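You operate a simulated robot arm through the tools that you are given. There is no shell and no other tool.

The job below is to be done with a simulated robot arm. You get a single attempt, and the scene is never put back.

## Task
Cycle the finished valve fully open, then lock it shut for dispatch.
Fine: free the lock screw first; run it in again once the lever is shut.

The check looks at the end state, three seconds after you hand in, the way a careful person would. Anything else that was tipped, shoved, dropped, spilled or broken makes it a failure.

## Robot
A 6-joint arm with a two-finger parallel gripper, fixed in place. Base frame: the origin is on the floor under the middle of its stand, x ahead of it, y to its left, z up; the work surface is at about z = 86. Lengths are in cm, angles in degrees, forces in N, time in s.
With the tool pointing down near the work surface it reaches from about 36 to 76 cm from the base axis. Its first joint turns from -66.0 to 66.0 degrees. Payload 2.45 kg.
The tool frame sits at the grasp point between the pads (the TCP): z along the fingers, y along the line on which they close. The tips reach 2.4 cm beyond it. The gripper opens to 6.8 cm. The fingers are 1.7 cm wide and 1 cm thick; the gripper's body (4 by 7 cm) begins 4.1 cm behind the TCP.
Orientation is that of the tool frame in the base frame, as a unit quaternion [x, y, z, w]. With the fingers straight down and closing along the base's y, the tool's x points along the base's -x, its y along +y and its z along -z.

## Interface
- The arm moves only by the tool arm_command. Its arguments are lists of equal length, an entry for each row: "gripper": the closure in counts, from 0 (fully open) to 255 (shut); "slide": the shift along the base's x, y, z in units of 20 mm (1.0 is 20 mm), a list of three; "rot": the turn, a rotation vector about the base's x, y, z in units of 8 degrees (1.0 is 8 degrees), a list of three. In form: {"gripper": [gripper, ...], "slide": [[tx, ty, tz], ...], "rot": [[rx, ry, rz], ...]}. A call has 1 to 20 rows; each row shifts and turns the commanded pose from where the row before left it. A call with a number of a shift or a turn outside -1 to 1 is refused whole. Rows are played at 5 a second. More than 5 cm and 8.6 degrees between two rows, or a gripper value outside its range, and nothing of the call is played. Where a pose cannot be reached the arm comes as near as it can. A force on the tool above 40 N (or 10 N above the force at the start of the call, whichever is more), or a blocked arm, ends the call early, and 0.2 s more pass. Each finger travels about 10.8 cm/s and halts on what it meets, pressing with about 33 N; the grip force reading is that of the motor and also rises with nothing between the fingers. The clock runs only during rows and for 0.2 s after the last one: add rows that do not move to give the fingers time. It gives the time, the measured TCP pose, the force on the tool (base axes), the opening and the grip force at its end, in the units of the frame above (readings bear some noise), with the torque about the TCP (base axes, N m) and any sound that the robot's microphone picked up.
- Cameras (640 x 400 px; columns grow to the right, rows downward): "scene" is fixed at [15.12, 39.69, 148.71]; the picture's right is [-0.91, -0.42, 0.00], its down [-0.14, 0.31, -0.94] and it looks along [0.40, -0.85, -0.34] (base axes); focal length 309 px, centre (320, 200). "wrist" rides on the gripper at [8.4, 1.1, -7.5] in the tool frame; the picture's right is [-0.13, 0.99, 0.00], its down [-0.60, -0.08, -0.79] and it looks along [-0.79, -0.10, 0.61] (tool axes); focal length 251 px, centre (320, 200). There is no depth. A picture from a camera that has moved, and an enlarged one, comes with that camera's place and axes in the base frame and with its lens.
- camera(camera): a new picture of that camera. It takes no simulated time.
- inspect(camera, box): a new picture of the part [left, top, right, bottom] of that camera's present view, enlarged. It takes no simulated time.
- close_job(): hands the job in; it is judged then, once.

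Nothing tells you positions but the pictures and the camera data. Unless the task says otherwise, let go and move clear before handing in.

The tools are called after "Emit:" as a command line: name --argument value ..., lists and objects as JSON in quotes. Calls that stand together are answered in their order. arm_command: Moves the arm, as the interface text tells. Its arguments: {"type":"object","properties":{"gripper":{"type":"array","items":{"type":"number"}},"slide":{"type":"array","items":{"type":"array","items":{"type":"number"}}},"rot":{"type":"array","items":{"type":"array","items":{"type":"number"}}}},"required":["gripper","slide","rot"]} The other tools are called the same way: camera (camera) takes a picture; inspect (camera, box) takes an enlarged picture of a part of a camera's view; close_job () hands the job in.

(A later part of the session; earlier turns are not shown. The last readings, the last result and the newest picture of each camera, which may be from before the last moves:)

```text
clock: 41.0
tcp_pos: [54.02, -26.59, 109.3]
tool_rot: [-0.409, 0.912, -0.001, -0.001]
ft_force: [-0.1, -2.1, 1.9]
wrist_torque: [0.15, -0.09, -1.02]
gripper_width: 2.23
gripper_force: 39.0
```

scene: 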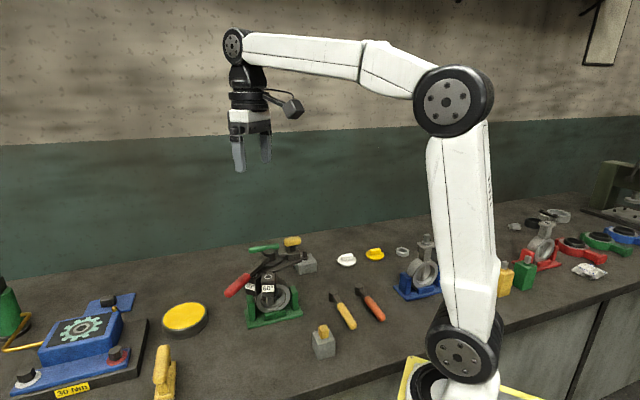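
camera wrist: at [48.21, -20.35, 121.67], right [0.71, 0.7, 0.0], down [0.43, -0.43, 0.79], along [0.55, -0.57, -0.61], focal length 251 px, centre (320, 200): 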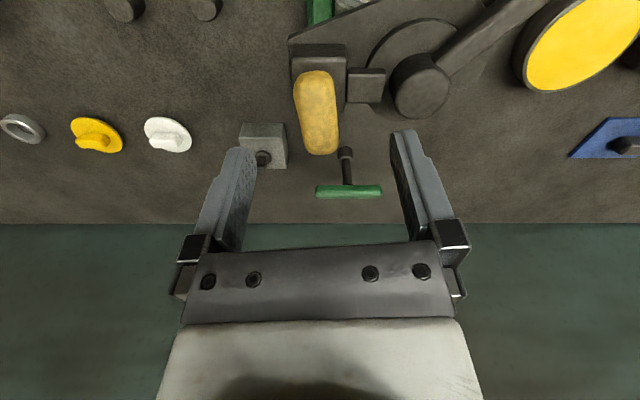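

The torque climbs stiffly, so the screw is fully backed out after a half turn, and the knob has risen about 2 mm. I'll ease off, release and lift clear.

Emit:
arm_command --gripper '[255, 255, 120, 0, 0, 0, 0, 0, 0, 0]' --slide '[[0, 0, 0], [0, 0, 0], [0, 0, 0], [0, 0, 0], [0, 0, 0], [0, 0, 0.8], [0, 0, 0.8], [0, 0, 0.8], [0, 0, 0.8], [0, 0, 0]]' --rot '[[0, 0, -0.4], [0, 0, 0], [0, 0, 0], [0, 0, 0], [0, 0, 0], [0, 0, 0], [0, 0, 0], [0, 0, 0], [0, 0, 0], [0, 0, 0]]'

Emit:
inspect --camera "scene" --box '[240, 232, 310, 276]'

Emit:
inspect --camera "wrist" --box '[250, 0, 450, 160]'

```text
clock: 43.1
tcp_pos: [54.07, -26.71, 115.75]
tool_rot: [-0.385, 0.923, -0.002, 0.0]
ft_force: [0.2, 0.1, 0.3]
wrist_torque: [-0.02, -0.03, 0.03]
gripper_width: 6.8
gripper_force: 0.0
```

```text
9.09 times, centred on (275, 254) of scene
camera zoom: at [15.12, 39.69, 148.71], right [-0.91, -0.42, 0.0], down [-0.14, 0.31, -0.94], along [0.4, -0.85, -0.34], focal length 2810 px, centre (729, -291)
```

zoom: 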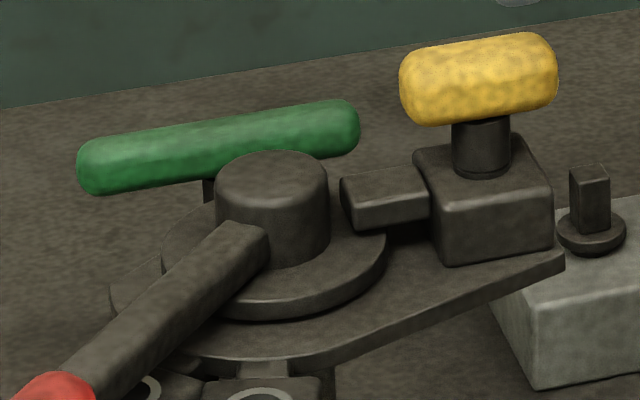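

```text
2.50 times, centred on (350, 80) of wrist
camera zoom: at [47.33, -31.96, 123.31], right [-0.61, 0.79, 0.0], down [0.48, 0.38, 0.79], along [0.63, 0.48, -0.61], focal length 629 px, centre (245, 500)
```

zoom: 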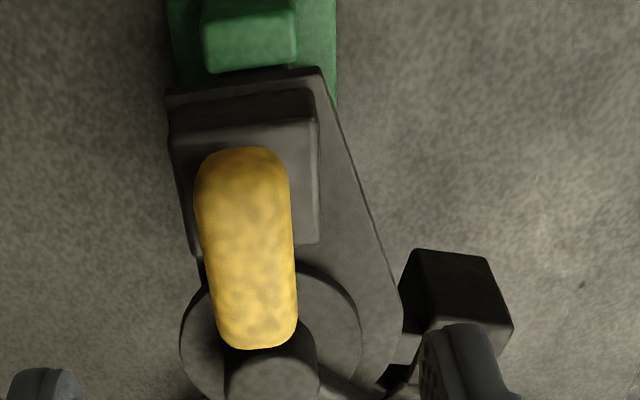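

The lock screw is visibly backed out, with the thread relief groove now showing. Next I move over the red grip, with the tool turned so the fingers straddle the lever and the camera faces the hub.

Emit:
arm_command --gripper '[0, 0, 0, 0, 0, 0, 0, 0, 0, 0, 0, 0, 0, 0, 0, 0, 0, 0]' --slide '[[0.135, 0.55, 0.5], [0.135, 0.55, 0.5], [0.135, 0.55, 0.5], [0.135, 0.55, 0], [0.135, 0.55, 0], [0.135, 0.55, 0], [0.135, 0.55, 0], [0.135, 0.55, 0], [0.135, 0.55, 0], [0.135, 0.55, 0], [0.135, 0.55, 0], [0.135, 0.55, 0], [0.135, 0.55, 0], [0.135, 0.55, 0], [0.135, 0.55, 0], [0.135, 0.55, 0], [0.135, 0.55, 0], [0, 0, 0]]' --rot '[[0, 0, -0.98], [0, 0, -0.98], [0, 0, -0.98], [0, 0, -0.98], [0, 0, -0.98], [0, 0, -0.98], [0, 0, -0.98], [0, 0, -0.98], [0, 0, -0.98], [0, 0, -0.98], [0, 0, -0.98], [0, 0, -0.98], [0, 0, -0.98], [0, 0, -0.98], [0, 0, -0.98], [0, 0, -0.98], [0, 0, -0.98], [0, 0, 0]]'

Emit:
camera --camera "wrist"

Emit:
camera --camera "scene"

```text
clock: 47.0
tcp_pos: [58.52, -7.96, 118.77]
tool_rot: [0.696, 0.718, 0.0, -0.001]
ft_force: [0.4, -0.6, -1.0]
wrist_torque: [-0.01, 0.03, 0.02]
gripper_width: 6.79
gripper_force: 0.1
```

```text
taken
camera wrist: at [59.42, 0.37, 126.28], right [1.0, -0.1, 0.0], down [-0.06, -0.61, 0.79], along [-0.08, -0.79, -0.61], focal length 251 px, centre (320, 200)
```

wrist: 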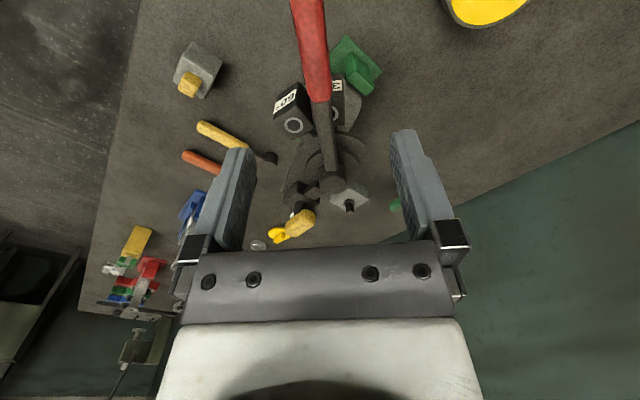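

```text
taken
```

scene: 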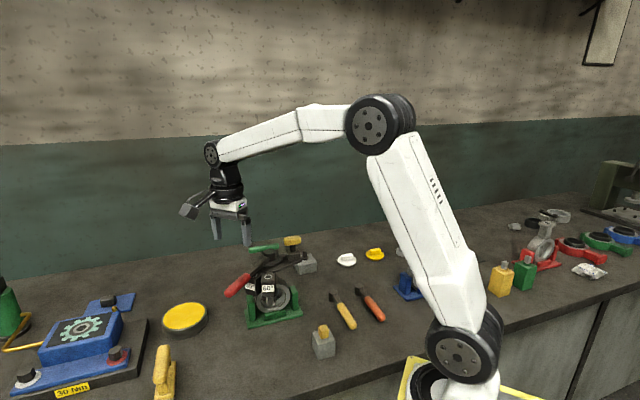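

Emit:
inspect --camera "wrist" --box '[240, 0, 420, 130]'

Emit:
inspect --camera "wrist" --box '[260, 80, 400, 240]'

```text
3.08 times, centred on (330, 65) of wrist
camera zoom: at [59.42, 0.37, 126.28], right [1.0, -0.1, 0.0], down [-0.06, -0.61, 0.79], along [-0.08, -0.79, -0.61], focal length 774 px, centre (289, 615)
```

zoom: 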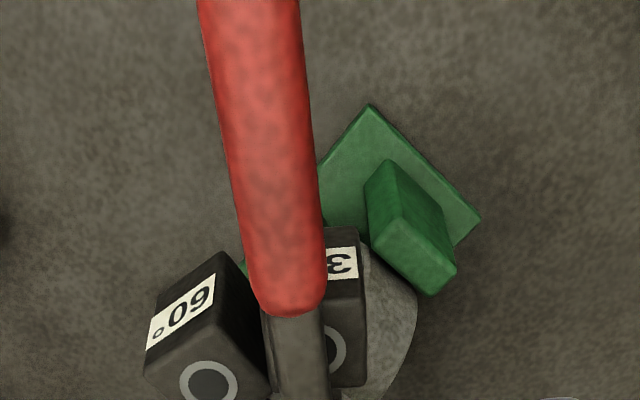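

```text
2.50 times, centred on (330, 160) of wrist
camera zoom: at [59.42, 0.37, 126.28], right [1.0, -0.1, 0.0], down [-0.06, -0.61, 0.79], along [-0.08, -0.79, -0.61], focal length 629 px, centre (295, 300)
```

zoom: 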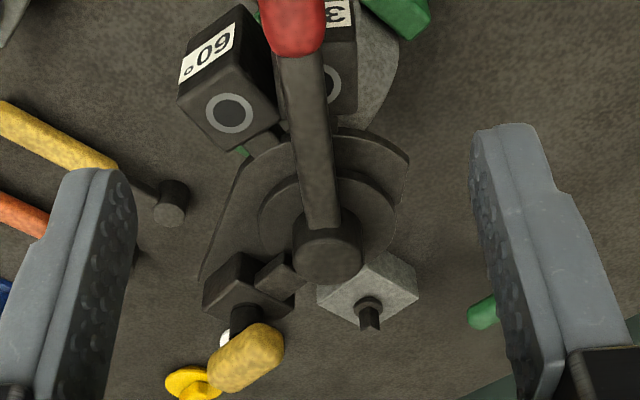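

From this view the red grip is 0.5 cm to the -x side of the tool axis and about 2.2 cm thick, at z≈105.3. I'll shift over, descend astride it with the fingers open, then narrow them loosely so they don't clamp.

Emit:
arm_command --gripper '[0, 0, 0, 0, 0, 0, 0, 0, 0, 0, 0]' --slide '[[-0.24, 0, -0.5], [0, 0, -0.75], [0, 0, -0.75], [0, 0, -0.75], [0, 0, -0.75], [0, 0, -0.75], [0, 0, -0.75], [0, 0, -0.75], [0, 0, -0.6], [0, 0, -0.4], [0, 0, 0]]' --rot '[[0, 0, 0.1], [0, 0, 0], [0, 0, 0], [0, 0, 0], [0, 0, 0], [0, 0, 0], [0, 0, 0], [0, 0, 0], [0, 0, 0], [0, 0, 0], [0, 0, 0]]'

Emit:
camera --camera "wrist"

Emit:
inspect --camera "scene" --box '[200, 220, 320, 330]'

```text
clock: 49.4
tcp_pos: [58.04, -7.93, 105.08]
tool_rot: [0.69, 0.724, -0.001, -0.001]
ft_force: [0.4, 0.0, -0.2]
wrist_torque: [-0.03, 0.03, -0.02]
gripper_width: 6.83
gripper_force: 0.2
```

```text
taken
camera wrist: at [58.83, 0.48, 112.74], right [1.0, -0.08, 0.0], down [-0.05, -0.61, 0.79], along [-0.07, -0.79, -0.61], focal length 251 px, centre (320, 200)
```

wrist: 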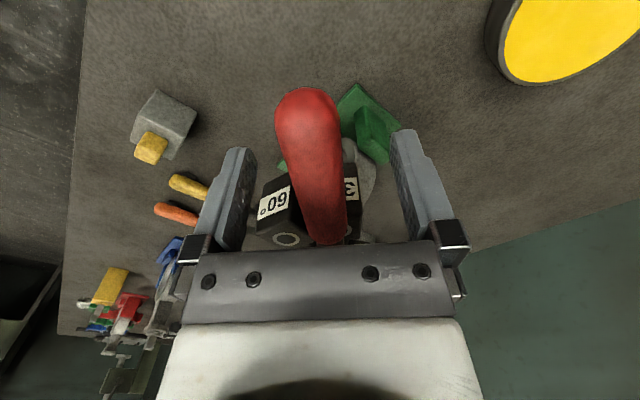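

```text
3.64 times, centred on (260, 275) of scene
camera zoom: at [15.12, 39.69, 148.71], right [-0.91, -0.42, 0.0], down [-0.14, 0.31, -0.94], along [0.4, -0.85, -0.34], focal length 1124 px, centre (538, -73)
```

zoom: 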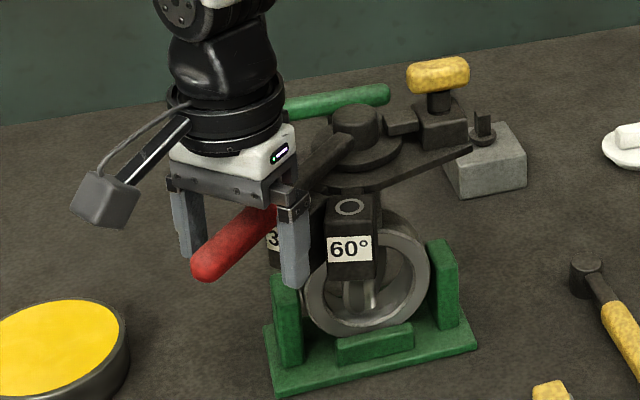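

The lever is centred between the fingers. I'll narrow them to about 3 cm and start sweeping the lever counter-clockwise, toward the bore axis (open), in a short gentle move while watching the force.

Emit:
arm_command --gripper '[70, 142, 142, 142, 142, 142, 142, 142]' --slide '[[0, 0, 0], [0, 0, 0], [0, 0, 0], [-0.367, -0.026, 0], [-0.365, -0.045, 0], [-0.362, -0.065, 0], [0, 0, 0], [0, 0, 0]]' --rot '[[0, 0, 0], [0, 0, 0], [0, 0, 0], [0, 0, 0.375], [0, 0, 0.375], [0, 0, 0.375], [0, 0, 0], [0, 0, 0]]'

Emit:
inspect --camera "scene" --box '[200, 220, 320, 330]'

```text
clock: 51.1
tcp_pos: [55.92, -8.24, 105.28]
tool_rot: [0.631, 0.776, 0.0, -0.001]
ft_force: [1.5, 0.6, 0.5]
wrist_torque: [0.03, 0.0, -0.02]
gripper_width: 3.14
gripper_force: 0.7
```

```text
3.64 times, centred on (260, 275) of scene
camera zoom: at [15.12, 39.69, 148.71], right [-0.91, -0.42, 0.0], down [-0.14, 0.31, -0.94], along [0.4, -0.85, -0.34], focal length 1124 px, centre (538, -73)
```

zoom: 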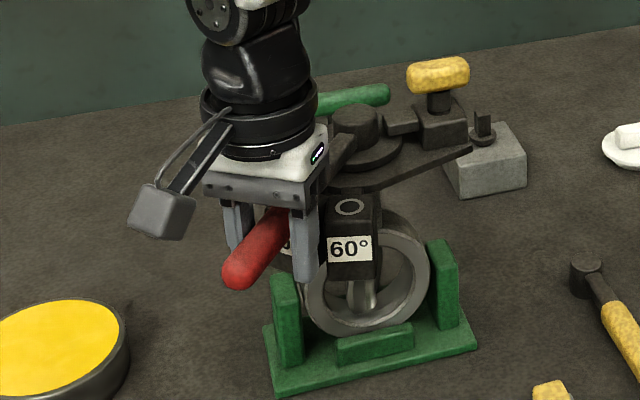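

The lever moves freely (about 1.5 N) and the body stays put. I'll continue opening.

Emit:
arm_command --gripper '[142, 142, 142, 142, 142, 142]' --slide '[[-0.358, -0.083, 0], [-0.353, -0.102, 0], [-0.348, -0.12, 0], [-0.341, -0.138, 0], [0, 0, 0], [0, 0, 0]]' --rot '[[0, 0, 0.375], [0, 0, 0.375], [0, 0, 0.375], [0, 0, 0.375], [0, 0, 0], [0, 0, 0]]'

Emit:
inspect --camera "scene" --box '[200, 220, 320, 330]'

Emit:
camera --camera "wrist"

```text
clock: 52.5
tcp_pos: [53.02, -9.12, 105.23]
tool_rot: [0.547, 0.837, -0.001, -0.001]
ft_force: [0.3, 1.6, 0.2]
wrist_torque: [-0.02, -0.04, -0.01]
gripper_width: 3.09
gripper_force: 0.9
```

```text
3.64 times, centred on (260, 275) of scene
camera zoom: at [15.12, 39.69, 148.71], right [-0.91, -0.42, 0.0], down [-0.14, 0.31, -0.94], along [0.4, -0.85, -0.34], focal length 1124 px, centre (538, -73)
```

zoom: 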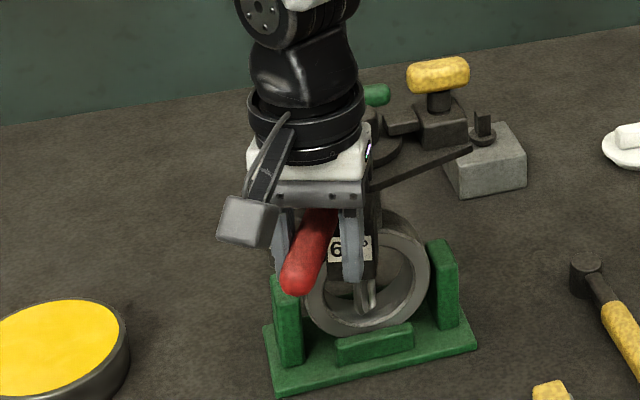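

```text
taken
camera wrist: at [50.74, -1.11, 112.74], right [0.96, 0.28, 0.0], down [0.17, -0.59, 0.79], along [0.22, -0.76, -0.61], focal length 251 px, centre (320, 200)
```

wrist: 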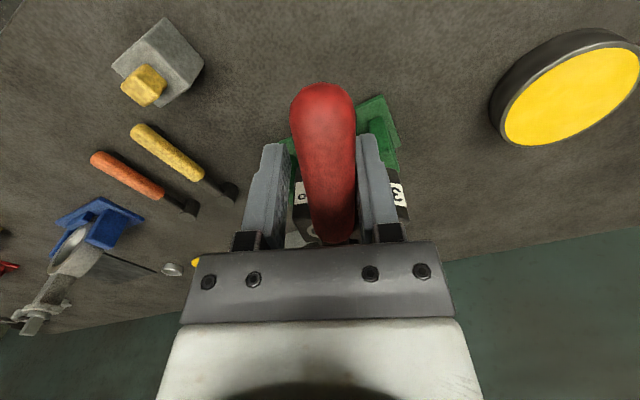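

Emit:
arm_command --gripper '[142, 142, 142, 142]' --slide '[[-0.333, -0.156, 0], [-0.324, -0.173, 0], [0, 0, 0], [0, 0, 0]]' --rot '[[0, 0, 0.375], [0, 0, 0.375], [0, 0, 0], [0, 0, 0]]'

Emit:
inspect --camera "scene" --box '[230, 250, 310, 330]'

```text
clock: 53.5
tcp_pos: [51.73, -9.83, 105.19]
tool_rot: [0.502, 0.865, -0.001, -0.001]
ft_force: [0.6, 1.0, 0.3]
wrist_torque: [0.03, -0.02, 0.01]
gripper_width: 3.12
gripper_force: 0.3
```

```text
5.00 times, centred on (270, 290) of scene
camera zoom: at [15.12, 39.69, 148.71], right [-0.91, -0.42, 0.0], down [-0.14, 0.31, -0.94], along [0.4, -0.85, -0.34], focal length 1546 px, centre (570, -250)
```

zoom: 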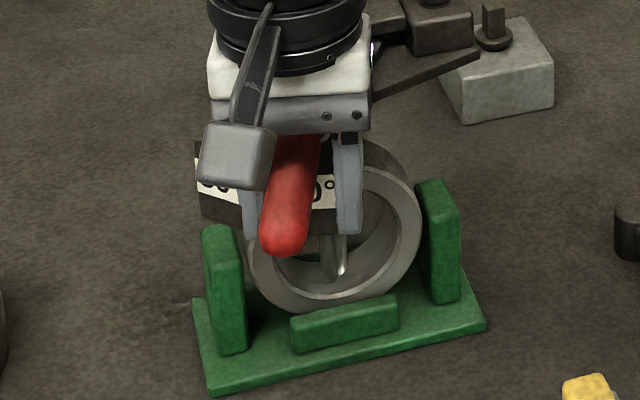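

Emit:
arm_command --gripper '[142, 142, 142]' --slide '[[-0.159, -0.093, 0], [-0.156, -0.097, 0], [0, 0, 0]]' --rot '[[0, 0, 0.19], [0, 0, 0.185], [0, 0, 0]]'

Emit:
arm_command --gripper '[142, 142, 142]' --slide '[[-0.154, -0.101, 0], [-0.151, -0.105, 0], [0, 0, 0]]' --rot '[[0, 0, 0.19], [0, 0, 0.185], [0, 0, 0]]'

```text
clock: 54.4
tcp_pos: [50.99, -10.22, 105.25]
tool_rot: [0.48, 0.877, 0.0, -0.001]
ft_force: [1.5, 1.4, 1.6]
wrist_torque: [0.04, 0.01, -0.03]
gripper_width: 3.19
gripper_force: 1.0
```

```text
clock: 55.1
tcp_pos: [50.53, -10.74, 105.29]
tool_rot: [0.456, 0.89, -0.001, -0.002]
ft_force: [1.2, 1.0, -1.2]
wrist_torque: [0.01, 0.02, -0.03]
gripper_width: 3.13
gripper_force: 0.2
```

Emit:
arm_command --gripper '[142, 142, 142]' --slide '[[-0.148, -0.109, 0], [-0.145, -0.113, 0], [0, 0, 0]]' --rot '[[0, 0, 0.19], [0, 0, 0.185], [0, 0, 0]]'

Emit:
arm_command --gripper '[142, 142, 142]' --slide '[[-0.142, -0.117, 0], [-0.139, -0.12, 0], [0, 0, 0]]' --rot '[[0, 0, 0.19], [0, 0, 0.185], [0, 0, 0]]'

Emit:
inspect --camera "scene" --box '[230, 250, 310, 330]'

```text
clock: 56.0
tcp_pos: [49.88, -11.02, 105.3]
tool_rot: [0.433, 0.902, -0.002, -0.001]
ft_force: [2.5, 1.6, -0.2]
wrist_torque: [-0.01, -0.04, 0.0]
gripper_width: 3.16
gripper_force: 0.4
```

```text
clock: 56.8
tcp_pos: [49.28, -11.46, 105.16]
tool_rot: [0.409, 0.912, -0.001, -0.002]
ft_force: [1.2, 0.5, 0.4]
wrist_torque: [0.01, -0.02, 0.0]
gripper_width: 3.16
gripper_force: 1.0
```

```text
5.00 times, centred on (270, 290) of scene
camera zoom: at [15.13, 39.69, 148.71], right [-0.91, -0.42, 0.0], down [-0.14, 0.31, -0.94], along [0.4, -0.85, -0.34], focal length 1546 px, centre (570, -250)
```

zoom: 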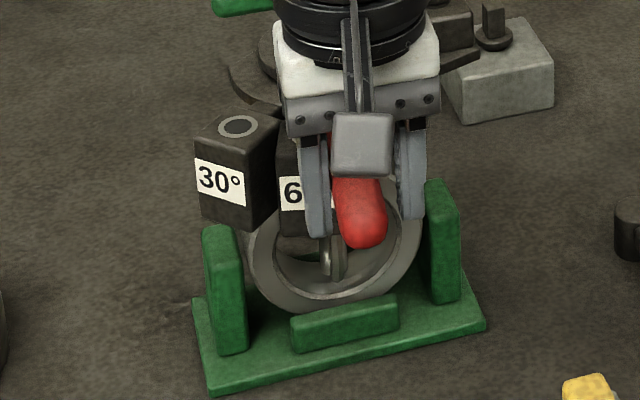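

Emit:
arm_command --gripper '[142, 142, 142]' --slide '[[-0.136, -0.124, 0], [-0.133, -0.127, 0], [0, 0, 0]]' --rot '[[0, 0, 0.19], [0, 0, 0.185], [0, 0, 0]]'

Emit:
inspect --camera "scene" --box '[250, 280, 300, 320]'

```text
clock: 57.5
tcp_pos: [48.8, -12.14, 105.32]
tool_rot: [0.385, 0.923, 0.0, -0.002]
ft_force: [1.0, 1.7, -0.3]
wrist_torque: [0.04, 0.0, 0.0]
gripper_width: 3.13
gripper_force: 1.1
```

```text
10.00 times, centred on (275, 300) of scene
camera zoom: at [15.12, 39.69, 148.71], right [-0.91, -0.42, 0.0], down [-0.14, 0.31, -0.94], along [0.4, -0.85, -0.34], focal length 3091 px, centre (770, -800)
```

zoom: 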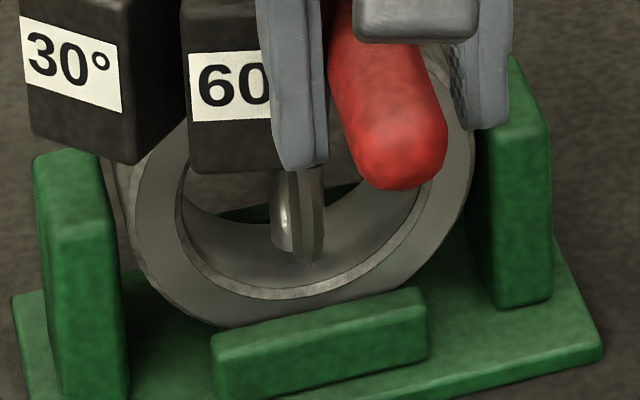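

Emit:
arm_command --gripper '[142, 142, 142]' --slide '[[-0.129, -0.131, 0], [-0.1255, -0.1346, 0], [0, 0, 0]]' --rot '[[0, 0, 0.19], [0, 0, 0.185], [0, 0, 0]]'

Emit:
arm_command --gripper '[142, 142, 142]' --slide '[[-0.122, -0.138, 0], [-0.118, -0.141, 0], [0, 0, 0]]' --rot '[[0, 0, 0.19], [0, 0, 0.185], [0, 0, 0]]'

Emit:
inspect --camera "scene" --box '[250, 280, 300, 320]'

```text
clock: 58.4
tcp_pos: [48.49, -12.64, 105.36]
tool_rot: [0.361, 0.933, -0.001, 0.0]
ft_force: [7.9, 3.2, -1.4]
wrist_torque: [-0.05, -0.03, -0.1]
gripper_width: 3.58
gripper_force: 3.3
```

```text
clock: 59.1
tcp_pos: [48.09, -13.13, 105.41]
tool_rot: [0.337, 0.942, 0.0, 0.001]
ft_force: [25.4, 10.0, -1.9]
wrist_torque: [-0.1, -0.14, -0.56]
gripper_width: 4.94
gripper_force: 12.4
```

```text
10.00 times, centred on (275, 300) of scene
camera zoom: at [15.2, 39.72, 148.69], right [-0.91, -0.42, 0.0], down [-0.14, 0.31, -0.94], along [0.4, -0.85, -0.34], focal length 3091 px, centre (770, -800)
```

zoom: 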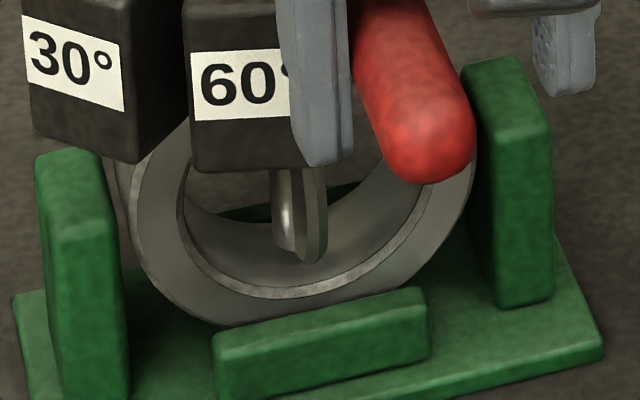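

The force rose sharply with the lever at about 134°, in line with the bore, and the disc is edge-on. That is the fully open end stop, and the fixture hasn't shifted. Now I sweep the lever back clockwise toward shut.

Emit:
arm_command --gripper '[142, 142, 142, 142, 142, 142, 142, 142, 142, 142, 142, 142, 142]' --slide '[[0.3243, 0.3679, 0], [0.3492, 0.3443, 0], [0.3724, 0.3191, 0], [0.3937, 0.2924, 0], [0.4131, 0.2642, 0], [0.4306, 0.2348, 0], [0.4459, 0.2042, 0], [0.4591, 0.1725, 0], [0.47, 0.1401, 0], [0.4786, 0.107, 0], [0.4849, 0.0733, 0], [0.4888, 0.0393, 0], [0, 0, 0]]' --rot '[[0, 0, -0.5], [0, 0, -0.5], [0, 0, -0.5], [0, 0, -0.5], [0, 0, -0.5], [0, 0, -0.5], [0, 0, -0.5], [0, 0, -0.5], [0, 0, -0.5], [0, 0, -0.5], [0, 0, -0.5], [0, 0, -0.5], [0, 0, 0]]'

Emit:
camera --camera "wrist"

Emit:
inspect --camera "scene" --box '[200, 220, 320, 330]'

```text
clock: 62.0
tcp_pos: [58.07, -7.92, 105.31]
tool_rot: [0.69, 0.723, -0.001, -0.002]
ft_force: [-1.5, 0.7, -1.6]
wrist_torque: [0.01, -0.03, 0.01]
gripper_width: 3.14
gripper_force: 0.9
```

```text
taken
camera wrist: at [58.8, 0.4, 112.88], right [1.0, -0.08, 0.0], down [-0.05, -0.61, 0.79], along [-0.07, -0.79, -0.61], focal length 251 px, centre (320, 200)
```

wrist: 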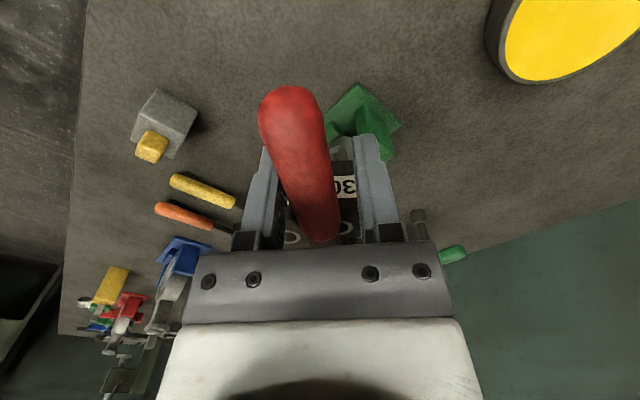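

```text
3.64 times, centred on (260, 275) of scene
camera zoom: at [15.12, 39.69, 148.71], right [-0.91, -0.42, 0.0], down [-0.14, 0.31, -0.94], along [0.4, -0.85, -0.34], focal length 1124 px, centre (538, -73)
```

zoom: 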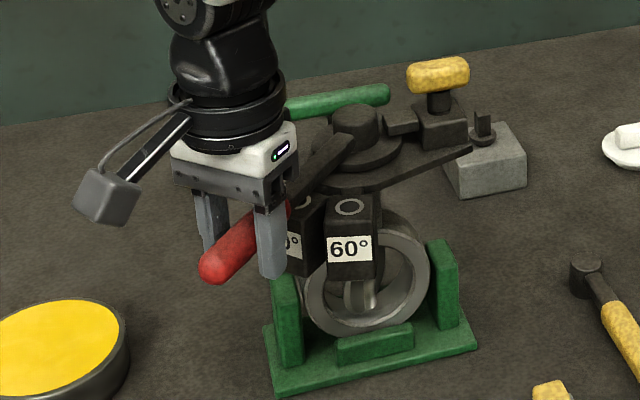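

The lever follows back freely. I'll continue toward shut.

Emit:
arm_command --gripper '[142, 142, 142, 142, 142, 142, 142, 142, 142]' --slide '[[0.4904, 0.0051, 0], [0.4895, -0.0291, 0], [0.4863, -0.0632, 0], [0.4807, -0.097, 0], [0.4728, -0.1303, 0], [0.4625, -0.1629, 0], [0.4501, -0.1947, 0], [0.4354, -0.2257, 0], [0, 0, 0]]' --rot '[[0, 0, -0.5], [0, 0, -0.5], [0, 0, -0.5], [0, 0, -0.5], [0, 0, -0.5], [0, 0, -0.5], [0, 0, -0.5], [0, 0, -0.5], [0, 0, 0]]'

Emit:
camera --camera "wrist"

Emit:
inspect --camera "scene" --box '[190, 210, 320, 330]'

```text
clock: 64.0
tcp_pos: [65.64, -9.76, 105.28]
tool_rot: [0.863, 0.505, 0.001, -0.001]
ft_force: [-0.9, 1.3, -1.1]
wrist_torque: [-0.02, -0.01, -0.01]
gripper_width: 3.15
gripper_force: 0.9
```

```text
taken
camera wrist: at [70.79, -3.09, 112.91], right [0.8, -0.6, 0.0], down [-0.36, -0.49, 0.79], along [-0.48, -0.63, -0.61], focal length 251 px, centre (320, 200)
```

wrist: 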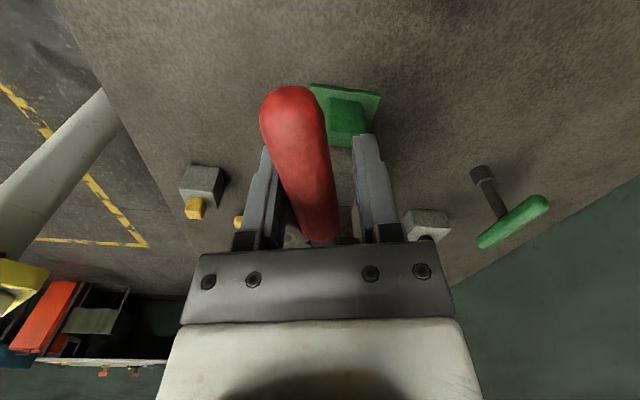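

```text
3.33 times, centred on (255, 270) of scene
camera zoom: at [15.12, 39.69, 148.71], right [-0.91, -0.42, 0.0], down [-0.14, 0.31, -0.94], along [0.4, -0.85, -0.34], focal length 1030 px, centre (537, -33)
```

zoom: 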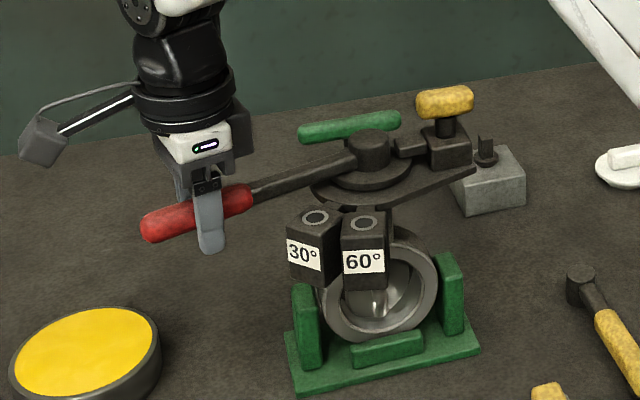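

The disc is closing. I'll continue to about 50°, then go in fine steps to the shut stop.

Emit:
arm_command --gripper '[142, 142, 142, 142, 142]' --slide '[[0.3156, -0.1889, 0], [0.3053, -0.2051, 0], [0.2941, -0.2208, 0], [0.2822, -0.2359, 0], [0, 0, 0]]' --rot '[[0, 0, -0.375], [0, 0, -0.375], [0, 0, -0.375], [0, 0, -0.375], [0, 0, 0]]'

Emit:
arm_command --gripper '[142, 142, 142]' --slide '[[0.1363, -0.1234, 0], [0.1331, -0.1269, 0], [0, 0, 0]]' --rot '[[0, 0, -0.1875], [0, 0, -0.1875], [0, 0, 0]]'

Emit:
arm_command --gripper '[142, 142, 142]' --slide '[[0.1297, -0.1304, 0], [0.1263, -0.1337, 0], [0, 0, 0]]' --rot '[[0, 0, -0.1875], [0, 0, -0.1875], [0, 0, 0]]'

```text
clock: 65.2
tcp_pos: [67.93, -11.49, 105.1]
tool_rot: [0.911, 0.412, 0.0, -0.002]
ft_force: [0.5, -0.6, -0.1]
wrist_torque: [-0.03, 0.01, -0.03]
gripper_width: 3.03
gripper_force: 0.3
```

```text
clock: 66.0
tcp_pos: [68.49, -12.08, 105.24]
tool_rot: [0.922, 0.388, 0.0, -0.002]
ft_force: [-1.0, 1.1, 0.0]
wrist_torque: [0.0, -0.04, 0.04]
gripper_width: 3.15
gripper_force: 0.7
```

```text
clock: 66.8
tcp_pos: [68.93, -12.57, 105.12]
tool_rot: [0.931, 0.364, 0.0, -0.002]
ft_force: [-7.0, 3.8, -1.3]
wrist_torque: [-0.1, -0.04, 0.1]
gripper_width: 3.57
gripper_force: 3.6
```

Emit:
arm_command --gripper '[142, 142, 142]' --slide '[[0.1227, -0.137, 0], [0, 0, 0], [0, 0, 0]]' --rot '[[0, 0, -0.1875], [0, 0, 0], [0, 0, 0]]'

Emit:
inspect --camera "scene" --box '[190, 210, 320, 330]'

Emit:
inspect --camera "scene" --box '[240, 265, 310, 325]'

Emit:
camera --camera "wrist"

```text
clock: 67.5
tcp_pos: [69.3, -12.83, 105.23]
tool_rot: [0.936, 0.352, 0.0, -0.002]
ft_force: [-16.0, 7.8, 2.7]
wrist_torque: [-0.15, -0.04, 0.29]
gripper_width: 4.28
gripper_force: 8.0
```

```text
3.33 times, centred on (255, 270) of scene
camera zoom: at [15.07, 39.71, 148.71], right [-0.91, -0.42, 0.0], down [-0.14, 0.31, -0.94], along [0.4, -0.85, -0.34], focal length 1030 px, centre (537, -33)
```

zoom: 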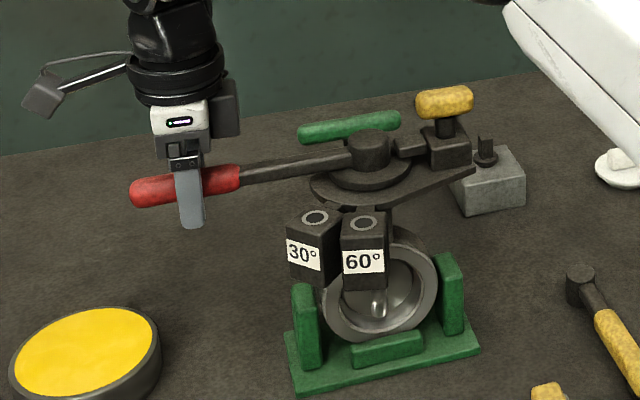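

```text
6.67 times, centred on (275, 295) of scene
camera zoom: at [15.07, 39.71, 148.71], right [-0.91, -0.42, 0.0], down [-0.14, 0.31, -0.94], along [0.4, -0.85, -0.34], focal length 2061 px, centre (620, -433)
```

zoom: 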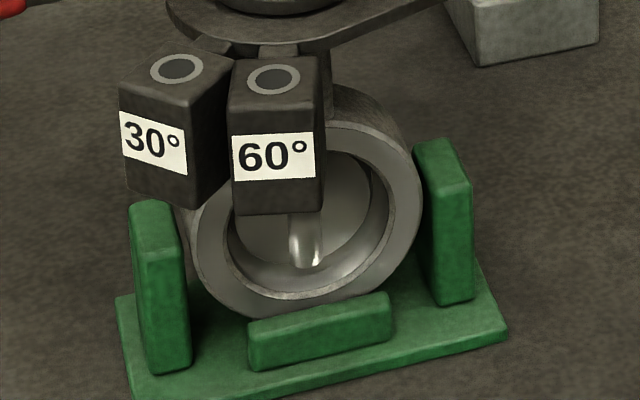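

```text
taken
camera wrist: at [76.34, -8.19, 112.78], right [0.56, -0.83, 0.0], down [-0.51, -0.34, 0.79], along [-0.66, -0.44, -0.61], focal length 251 px, centre (320, 200)
```

wrist: 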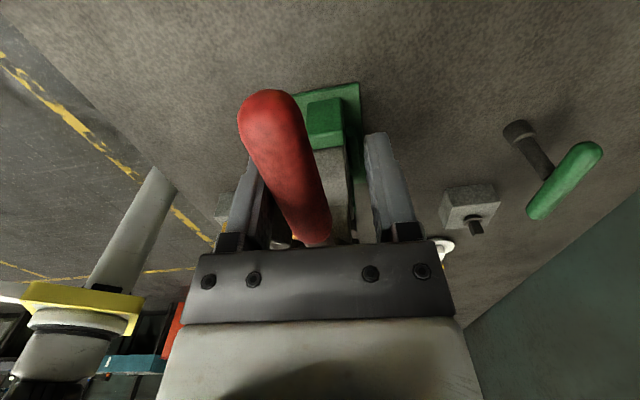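

The disc now fills the bore and the lever is pressed against its shut stop at about 44°. I'll open the fingers, which takes the push off without moving the lever, and lift straight up.

Emit:
arm_command --gripper '[0, 0, 0, 0, 0, 0, 0, 0, 0, 0]' --slide '[[0, 0, 0], [0, 0, 0], [0, 0, 0], [0, 0, 0.7], [0, 0, 0.9], [0, 0, 0.9], [0, 0, 0.9], [0, 0, 0.9], [0, 0, 0.9], [0, 0, 0]]' --rot '[[0, 0, 0], [0, 0, 0], [0, 0, 0], [0, 0, 0], [0, 0, 0], [0, 0, 0], [0, 0, 0], [0, 0, 0], [0, 0, 0], [0, 0, 0]]'

Emit:
camera --camera "wrist"

Emit:
inspect --camera "scene" --box '[190, 210, 320, 330]'

```text
clock: 69.8
tcp_pos: [69.22, -12.69, 115.74]
tool_rot: [0.936, 0.352, 0.0, -0.001]
ft_force: [-0.4, 0.7, -0.7]
wrist_torque: [0.02, -0.03, 0.03]
gripper_width: 6.81
gripper_force: 0.0
```

```text
taken
camera wrist: at [76.37, -8.21, 123.26], right [0.56, -0.83, 0.0], down [-0.51, -0.34, 0.79], along [-0.66, -0.44, -0.61], focal length 251 px, centre (320, 200)
```

wrist: 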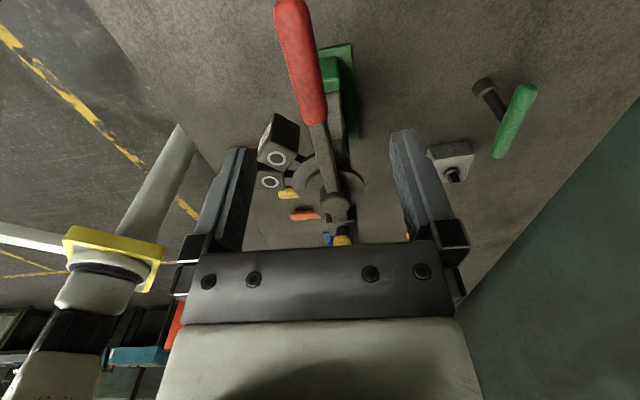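

```text
3.33 times, centred on (255, 270) of scene
camera zoom: at [15.12, 39.69, 148.71], right [-0.91, -0.42, 0.0], down [-0.14, 0.31, -0.94], along [0.4, -0.85, -0.34], focal length 1030 px, centre (537, -33)
```

zoom: 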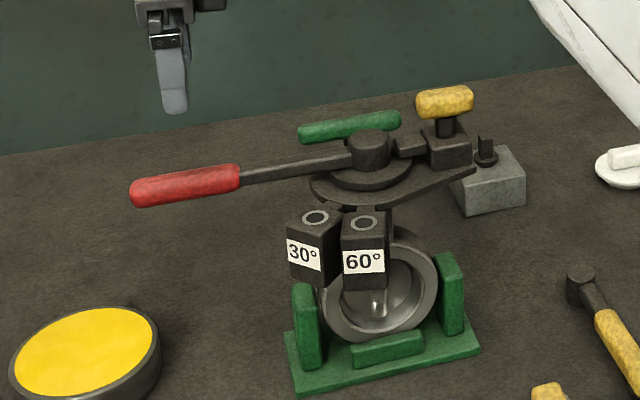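

The lever stays shut and nothing else has moved. I'll go back over the yellow knob at yaw ≈ 45°, so the full half-turn clockwise can be done in one bite.

Emit:
arm_command --gripper '[0, 0, 0, 0, 0, 0, 0, 0, 0, 0, 0, 0]' --slide '[[-0.33, -0.3, 0.5], [-0.33, -0.3, 0.5], [-0.33, -0.3, 0.5], [-0.33, -0.3, 0], [-0.33, -0.3, 0], [-0.33, -0.3, 0], [-0.33, -0.3, 0], [-0.33, -0.3, 0], [-0.33, -0.3, 0], [-0.33, -0.3, 0], [-0.33, -0.3, 0], [-0.33, -0.3, 0]]' --rot '[[0, 0, 1], [0, 0, 1], [0, 0, 1], [0, 0, 1], [0, 0, 1], [0, 0, 1], [0, 0, 1], [0, 0, 1], [0, 0, 1], [0, 0, 1], [0, 0, 1], [0, 0, 1]]'

Emit:
arm_command --gripper '[0, 0, 0, 0, 0, 0, 0, 0, 0, 0, 0, 0]' --slide '[[-0.33, -0.3, 0], [-0.33, -0.3, 0], [-0.33, -0.3, 0], [-0.33, -0.3, 0], [-0.33, -0.3, 0], [-0.33, -0.3, 0], [-0.33, -0.3, 0], [-0.33, -0.3, 0], [-0.33, -0.3, 0], [-0.33, -0.3, 0], [-0.33, -0.3, 0], [0, 0, 0]]' --rot '[[0, 0, 1], [0, 0, 1], [0, 0, 1], [0, 0, 1], [0, 0, 1], [0, 0, 1], [0, 0, 1], [0, 0, 1], [0, 0, 1], [0, 0, 1], [0, 0, 1], [0, 0, 0]]'

Emit:
inspect --camera "wrist" --box '[230, 0, 410, 160]'

```text
clock: 72.3
tcp_pos: [61.41, -19.99, 118.62]
tool_rot: [0.363, 0.932, 0.0, -0.001]
ft_force: [0.2, -1.2, 0.0]
wrist_torque: [0.03, -0.03, 0.03]
gripper_width: 6.78
gripper_force: 0.1
```

```text
clock: 75.0
tcp_pos: [54.14, -26.64, 118.68]
tool_rot: [-0.385, 0.923, -0.002, 0.0]
ft_force: [0.3, 0.6, -0.1]
wrist_torque: [0.02, 0.02, 0.01]
gripper_width: 6.8
gripper_force: 0.1
```

```text
2.50 times, centred on (320, 80) of wrist
camera zoom: at [47.49, -31.87, 126.2], right [-0.61, 0.79, 0.0], down [0.48, 0.38, 0.79], along [0.63, 0.48, -0.61], focal length 629 px, centre (320, 500)
```

zoom: 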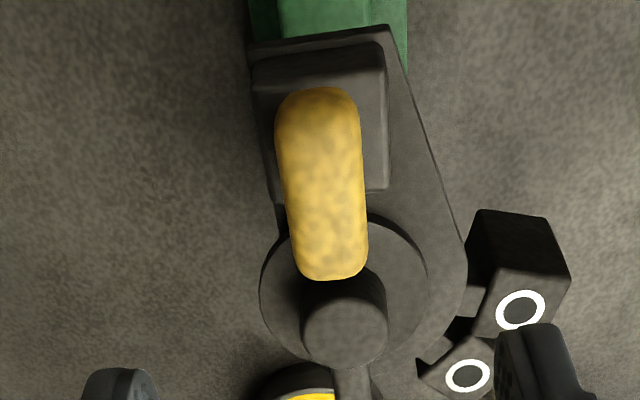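

The bar is aligned and centred under the tool. I'll descend and grip it.

Emit:
arm_command --gripper '[0, 0, 0, 0, 0, 0, 0, 120, 200, 255, 255, 255]' --slide '[[-0.02, 0.03, -0.8], [0, 0, -0.8], [0, 0, -0.8], [0, 0, -0.8], [0, 0, -0.8], [0, 0, -0.62], [0, 0, 0], [0, 0, 0], [0, 0, 0], [0, 0, 0], [0, 0, 0], [0, 0, 0]]' --rot '[[0, 0, 0], [0, 0, 0], [0, 0, 0], [0, 0, 0], [0, 0, 0], [0, 0, 0], [0, 0, 0], [0, 0, 0], [0, 0, 0], [0, 0, 0], [0, 0, 0], [0, 0, 0]]'

Emit:
arm_command --gripper '[255, 255, 255, 255, 255, 255]' --slide '[[0, 0, 0], [0, 0, 0], [0, 0, 0], [0, 0, 0], [0, 0, 0], [0, 0, 0]]' --rot '[[0, 0, -0.5], [0, 0, -0.5], [0, 0, -0.5], [0, 0, -0.5], [0, 0, -0.5], [0, 0, 0]]'

```text
clock: 77.5
tcp_pos: [54.01, -26.69, 109.56]
tool_rot: [-0.384, 0.923, -0.001, -0.001]
ft_force: [1.8, -0.9, -2.8]
wrist_torque: [-0.06, -0.08, -0.12]
gripper_width: 2.16
gripper_force: 38.5
```

```text
clock: 79.0
tcp_pos: [54.05, -26.57, 109.47]
tool_rot: [-0.217, 0.976, -0.002, 0.0]
ft_force: [-1.4, -1.3, 8.7]
wrist_torque: [-0.13, 0.41, 0.02]
gripper_width: 2.2
gripper_force: 38.8
```

Emit:
arm_command --gripper '[255, 255, 255, 255, 255, 255, 255]' --slide '[[0, 0, 0], [0, 0, 0], [0, 0, 0], [0, 0, 0], [0, 0, 0], [0, 0, 0], [0, 0, 0]]' --rot '[[0, 0, -0.5], [0, 0, -0.5], [0, 0, -0.5], [0, 0, -0.5], [0, 0, -0.5], [0, 0, -0.5], [0, 0, 0]]'

```text
clock: 80.5
tcp_pos: [54.05, -26.5, 109.53]
tool_rot: [-0.01, 1.0, -0.002, -0.001]
ft_force: [-0.4, -3.8, 7.6]
wrist_torque: [0.01, 0.13, -0.02]
gripper_width: 2.18
gripper_force: 38.3
```

Emit:
arm_command --gripper '[255, 255, 255, 255, 255, 255, 255]' --slide '[[0, -0.01, 0], [0, -0.01, 0], [0, 0, 0], [0, 0, 0], [0, 0, 0], [0, 0, 0], [0, 0, 0]]' --rot '[[0, 0, -0.5], [0, 0, -0.5], [0, 0, -0.5], [0, 0, -0.5], [0, 0, -0.5], [0, 0, -0.5], [0, 0, 0]]'

```text
clock: 82.2
tcp_pos: [54.03, -26.55, 109.36]
tool_rot: [0.199, 0.98, -0.001, -0.001]
ft_force: [-0.8, 7.0, 6.0]
wrist_torque: [0.12, 0.06, 0.03]
gripper_width: 2.19
gripper_force: 38.2
```

Emit:
arm_command --gripper '[255, 255, 255, 255, 255, 255, 255]' --slide '[[0, 0.03, 0], [0, 0, 0], [0, 0, 0], [0, 0, 0], [0, 0, 0], [0, 0, 0], [0, 0, 0]]' --rot '[[0, 0, -0.5], [0, 0, -0.5], [0, 0, -0.5], [0, 0, -0.5], [0, 0, -0.5], [0, 0, -0.5], [0, 0, 0]]'

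Emit:
inspect --camera "scene" --box '[200, 202, 330, 290]'

```text
clock: 83.8
tcp_pos: [54.06, -26.39, 109.48]
tool_rot: [0.398, 0.918, 0.0, -0.002]
ft_force: [-4.0, 8.9, 1.1]
wrist_torque: [0.18, 0.19, 0.01]
gripper_width: 2.16
gripper_force: 38.9
```

```text
4.55 times, centred on (265, 246) of scene
camera zoom: at [15.11, 39.72, 148.7], right [-0.91, -0.42, 0.0], down [-0.14, 0.31, -0.94], along [0.4, -0.85, -0.34], focal length 1405 px, centre (570, -9)
```

zoom: 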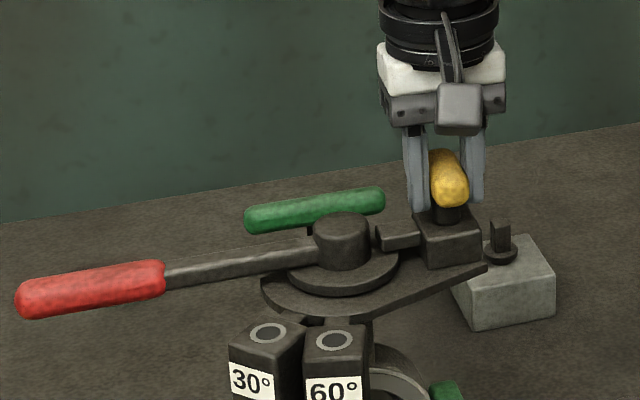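

About 92° run in, and the lever is still shut. I'll continue clockwise.

Emit:
arm_command --gripper '[255, 255, 255, 255, 255, 255, 255]' --slide '[[-0.015, 0.04, 0], [0, 0, 0], [0, 0, 0], [0, 0, 0], [0, 0, 0], [0, 0, 0], [0, 0, 0]]' --rot '[[0, 0, -0.5], [0, 0, -0.5], [0, 0, -0.5], [0, 0, -0.5], [0, 0, -0.5], [0, 0, -0.5], [0, 0, 0]]'

Emit:
arm_command --gripper '[255, 255, 255, 255, 255, 255]' --slide '[[0, 0, 0], [0, 0, 0], [0, 0, 0], [0, 0, 0], [0, 0, 0], [0, 0, 0]]' --rot '[[0, 0, -0.5], [0, 0, -0.5], [0, 0, -0.5], [0, 0, -0.5], [0, 0, -0.5], [0, 0, 0]]'

```text
clock: 85.3
tcp_pos: [54.12, -26.54, 109.46]
tool_rot: [0.579, 0.815, -0.001, -0.001]
ft_force: [7.8, 0.6, -8.4]
wrist_torque: [0.4, -0.02, 0.01]
gripper_width: 2.17
gripper_force: 38.7
```

```text
clock: 86.8
tcp_pos: [54.05, -26.43, 109.48]
tool_rot: [0.713, 0.702, 0.0, -0.001]
ft_force: [4.6, -1.8, -6.1]
wrist_torque: [-0.62, -0.07, 0.02]
gripper_width: 2.17
gripper_force: 38.5
```

Emit:
arm_command --gripper '[255, 255, 255, 255, 255, 255, 255]' --slide '[[0.02, 0, -0.03], [0, 0, 0], [0, 0, 0], [0, 0, 0], [0, 0, 0], [0, 0, 0], [0, 0, 0]]' --rot '[[0, 0, -0.5], [0, 0, -0.5], [0, 0, -0.5], [0, 0, -0.5], [0, 0, -0.5], [0, 0, -0.5], [0, 0, 0]]'

Emit:
arm_command --gripper '[255, 255, 255, 255]' --slide '[[0, 0, 0], [0, 0, 0], [0, 0, 0], [0, 0, 0]]' --rot '[[0, 0, -0.5], [0, 0, -0.5], [0, 0, -0.25], [0, 0, 0]]'

```text
clock: 88.3
tcp_pos: [54.1, -26.54, 109.39]
tool_rot: [0.843, 0.538, 0.0, -0.001]
ft_force: [6.5, -11.9, -0.3]
wrist_torque: [-0.09, -0.14, 0.0]
gripper_width: 2.22
gripper_force: 39.3
```

```text
clock: 89.3
tcp_pos: [54.07, -26.48, 109.34]
tool_rot: [0.886, 0.463, 0.0, 0.0]
ft_force: [12.4, -16.6, -4.5]
wrist_torque: [-0.8, 0.53, -0.02]
gripper_width: 2.19
gripper_force: 39.1
```

Emit:
arm_command --gripper '[255, 255, 255, 255, 255]' --slide '[[0.05, -0.07, -0.02], [0, 0, 0], [0, 0, 0], [0, 0, 0], [0, 0, 0]]' --rot '[[0, 0, 0], [0, 0, -0.4], [0, 0, -0.4], [0, 0, -0.3], [0, 0, 0]]'

```text
clock: 90.5
tcp_pos: [54.13, -26.46, 109.33]
tool_rot: [0.919, 0.394, 0.001, -0.003]
ft_force: [-4.5, 7.8, 3.5]
wrist_torque: [0.36, -0.21, -0.02]
gripper_width: 2.18
gripper_force: 38.2
```

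Emit:
arm_command --gripper '[255, 255, 255]' --slide '[[-0.02, 0.03, 0.0], [0, 0, 0], [0, 0, 0]]' --rot '[[0, 0, -0.3], [0, 0, -0.3], [0, 0, 0]]'

Emit:
inspect --camera "scene" --box '[240, 212, 320, 276]'

```text
clock: 91.3
tcp_pos: [54.05, -26.46, 109.37]
tool_rot: [0.935, 0.354, 0.0, -0.001]
ft_force: [-1.9, -1.8, -4.2]
wrist_torque: [-0.55, 0.35, 0.99]
gripper_width: 2.23
gripper_force: 38.7
```

```text
6.25 times, centred on (280, 244) of scene
camera zoom: at [15.12, 39.68, 148.71], right [-0.91, -0.42, 0.0], down [-0.14, 0.31, -0.94], along [0.4, -0.85, -0.34], focal length 1932 px, centre (570, -75)
```

zoom: 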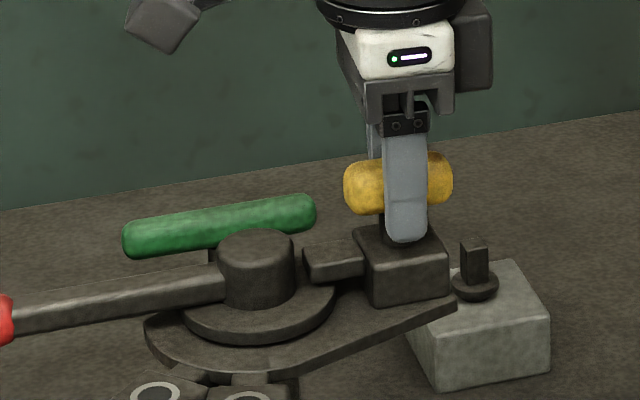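

Torque of +0.99 N·m at about a half turn: the screw has come up tight. One small extra nudge will confirm it's seated.

Emit:
arm_command --gripper '[255, 255, 255]' --slide '[[0, 0, 0], [0, 0, 0], [0, 0, 0]]' --rot '[[0, 0, -0.3], [0, 0, 0], [0, 0, 0]]'

```text
clock: 92.2
tcp_pos: [54.08, -26.46, 109.38]
tool_rot: [0.942, 0.335, 0.0, -0.002]
ft_force: [-1.4, -0.1, -5.2]
wrist_torque: [-0.13, 0.0, 1.01]
gripper_width: 2.29
gripper_force: 39.5
```

The torque saturates at about 1 N·m, so the screw is firmly home. I'll open the fingers, lift clear and check the end state.

Emit:
arm_command --gripper '[200, 120, 0, 0, 0, 0, 0, 0, 0, 0, 0]' --slide '[[0, 0, 0], [0, 0, 0], [0, 0, 0], [0, 0, 0], [0, 0, 0.6], [0, 0, 0.9], [0, 0, 0.9], [0, 0, 0.9], [0, 0, 0.9], [0, 0, 0.9], [0, 0, 0]]' --rot '[[0, 0, 0], [0, 0, 0], [0, 0, 0], [0, 0, 0], [0, 0, 0], [0, 0, 0], [0, 0, 0], [0, 0, 0], [0, 0, 0], [0, 0, 0], [0, 0, 0]]'

Emit:
inspect --camera "scene" --box '[240, 232, 310, 276]'

Emit:
inspect --camera "scene" --box '[190, 220, 330, 340]'

Emit:
camera --camera "wrist"

```text
clock: 94.5
tcp_pos: [54.1, -26.62, 119.62]
tool_rot: [0.942, 0.335, 0.0, -0.001]
ft_force: [-0.3, 0.0, 0.9]
wrist_torque: [0.03, -0.03, 0.0]
gripper_width: 6.81
gripper_force: 0.1
```

```text
9.09 times, centred on (275, 254) of scene
camera zoom: at [15.12, 39.69, 148.71], right [-0.91, -0.42, 0.0], down [-0.14, 0.31, -0.94], along [0.4, -0.85, -0.34], focal length 2810 px, centre (729, -291)
```

zoom: 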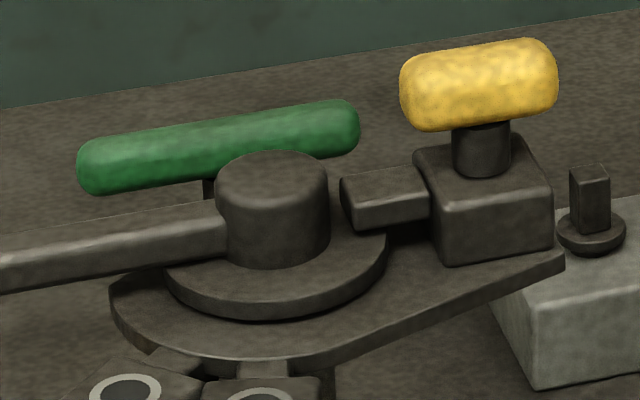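

```text
3.33 times, centred on (260, 280) of scene
camera zoom: at [15.12, 39.69, 148.71], right [-0.91, -0.42, 0.0], down [-0.14, 0.31, -0.94], along [0.4, -0.85, -0.34], focal length 1030 px, centre (520, -67)
```

zoom: 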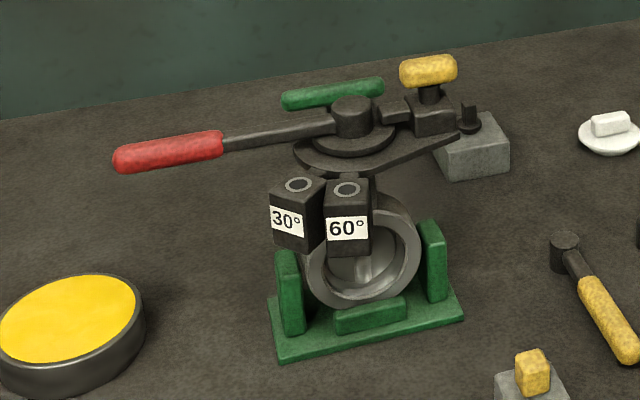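

```text
taken
camera wrist: at [61.35, -22.24, 127.16], right [0.53, -0.85, 0.0], down [-0.52, -0.32, 0.79], along [-0.67, -0.42, -0.61], focal length 251 px, centre (320, 200)
```

wrist: 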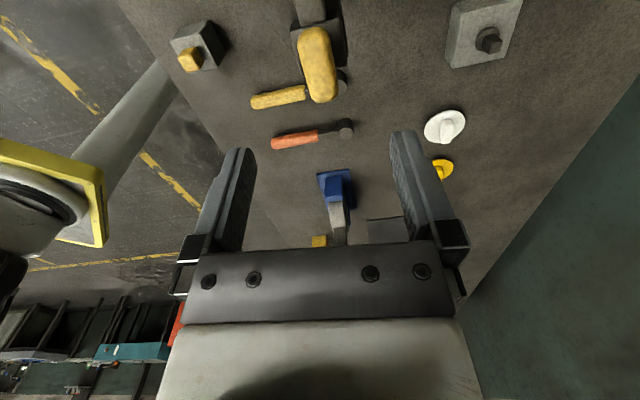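

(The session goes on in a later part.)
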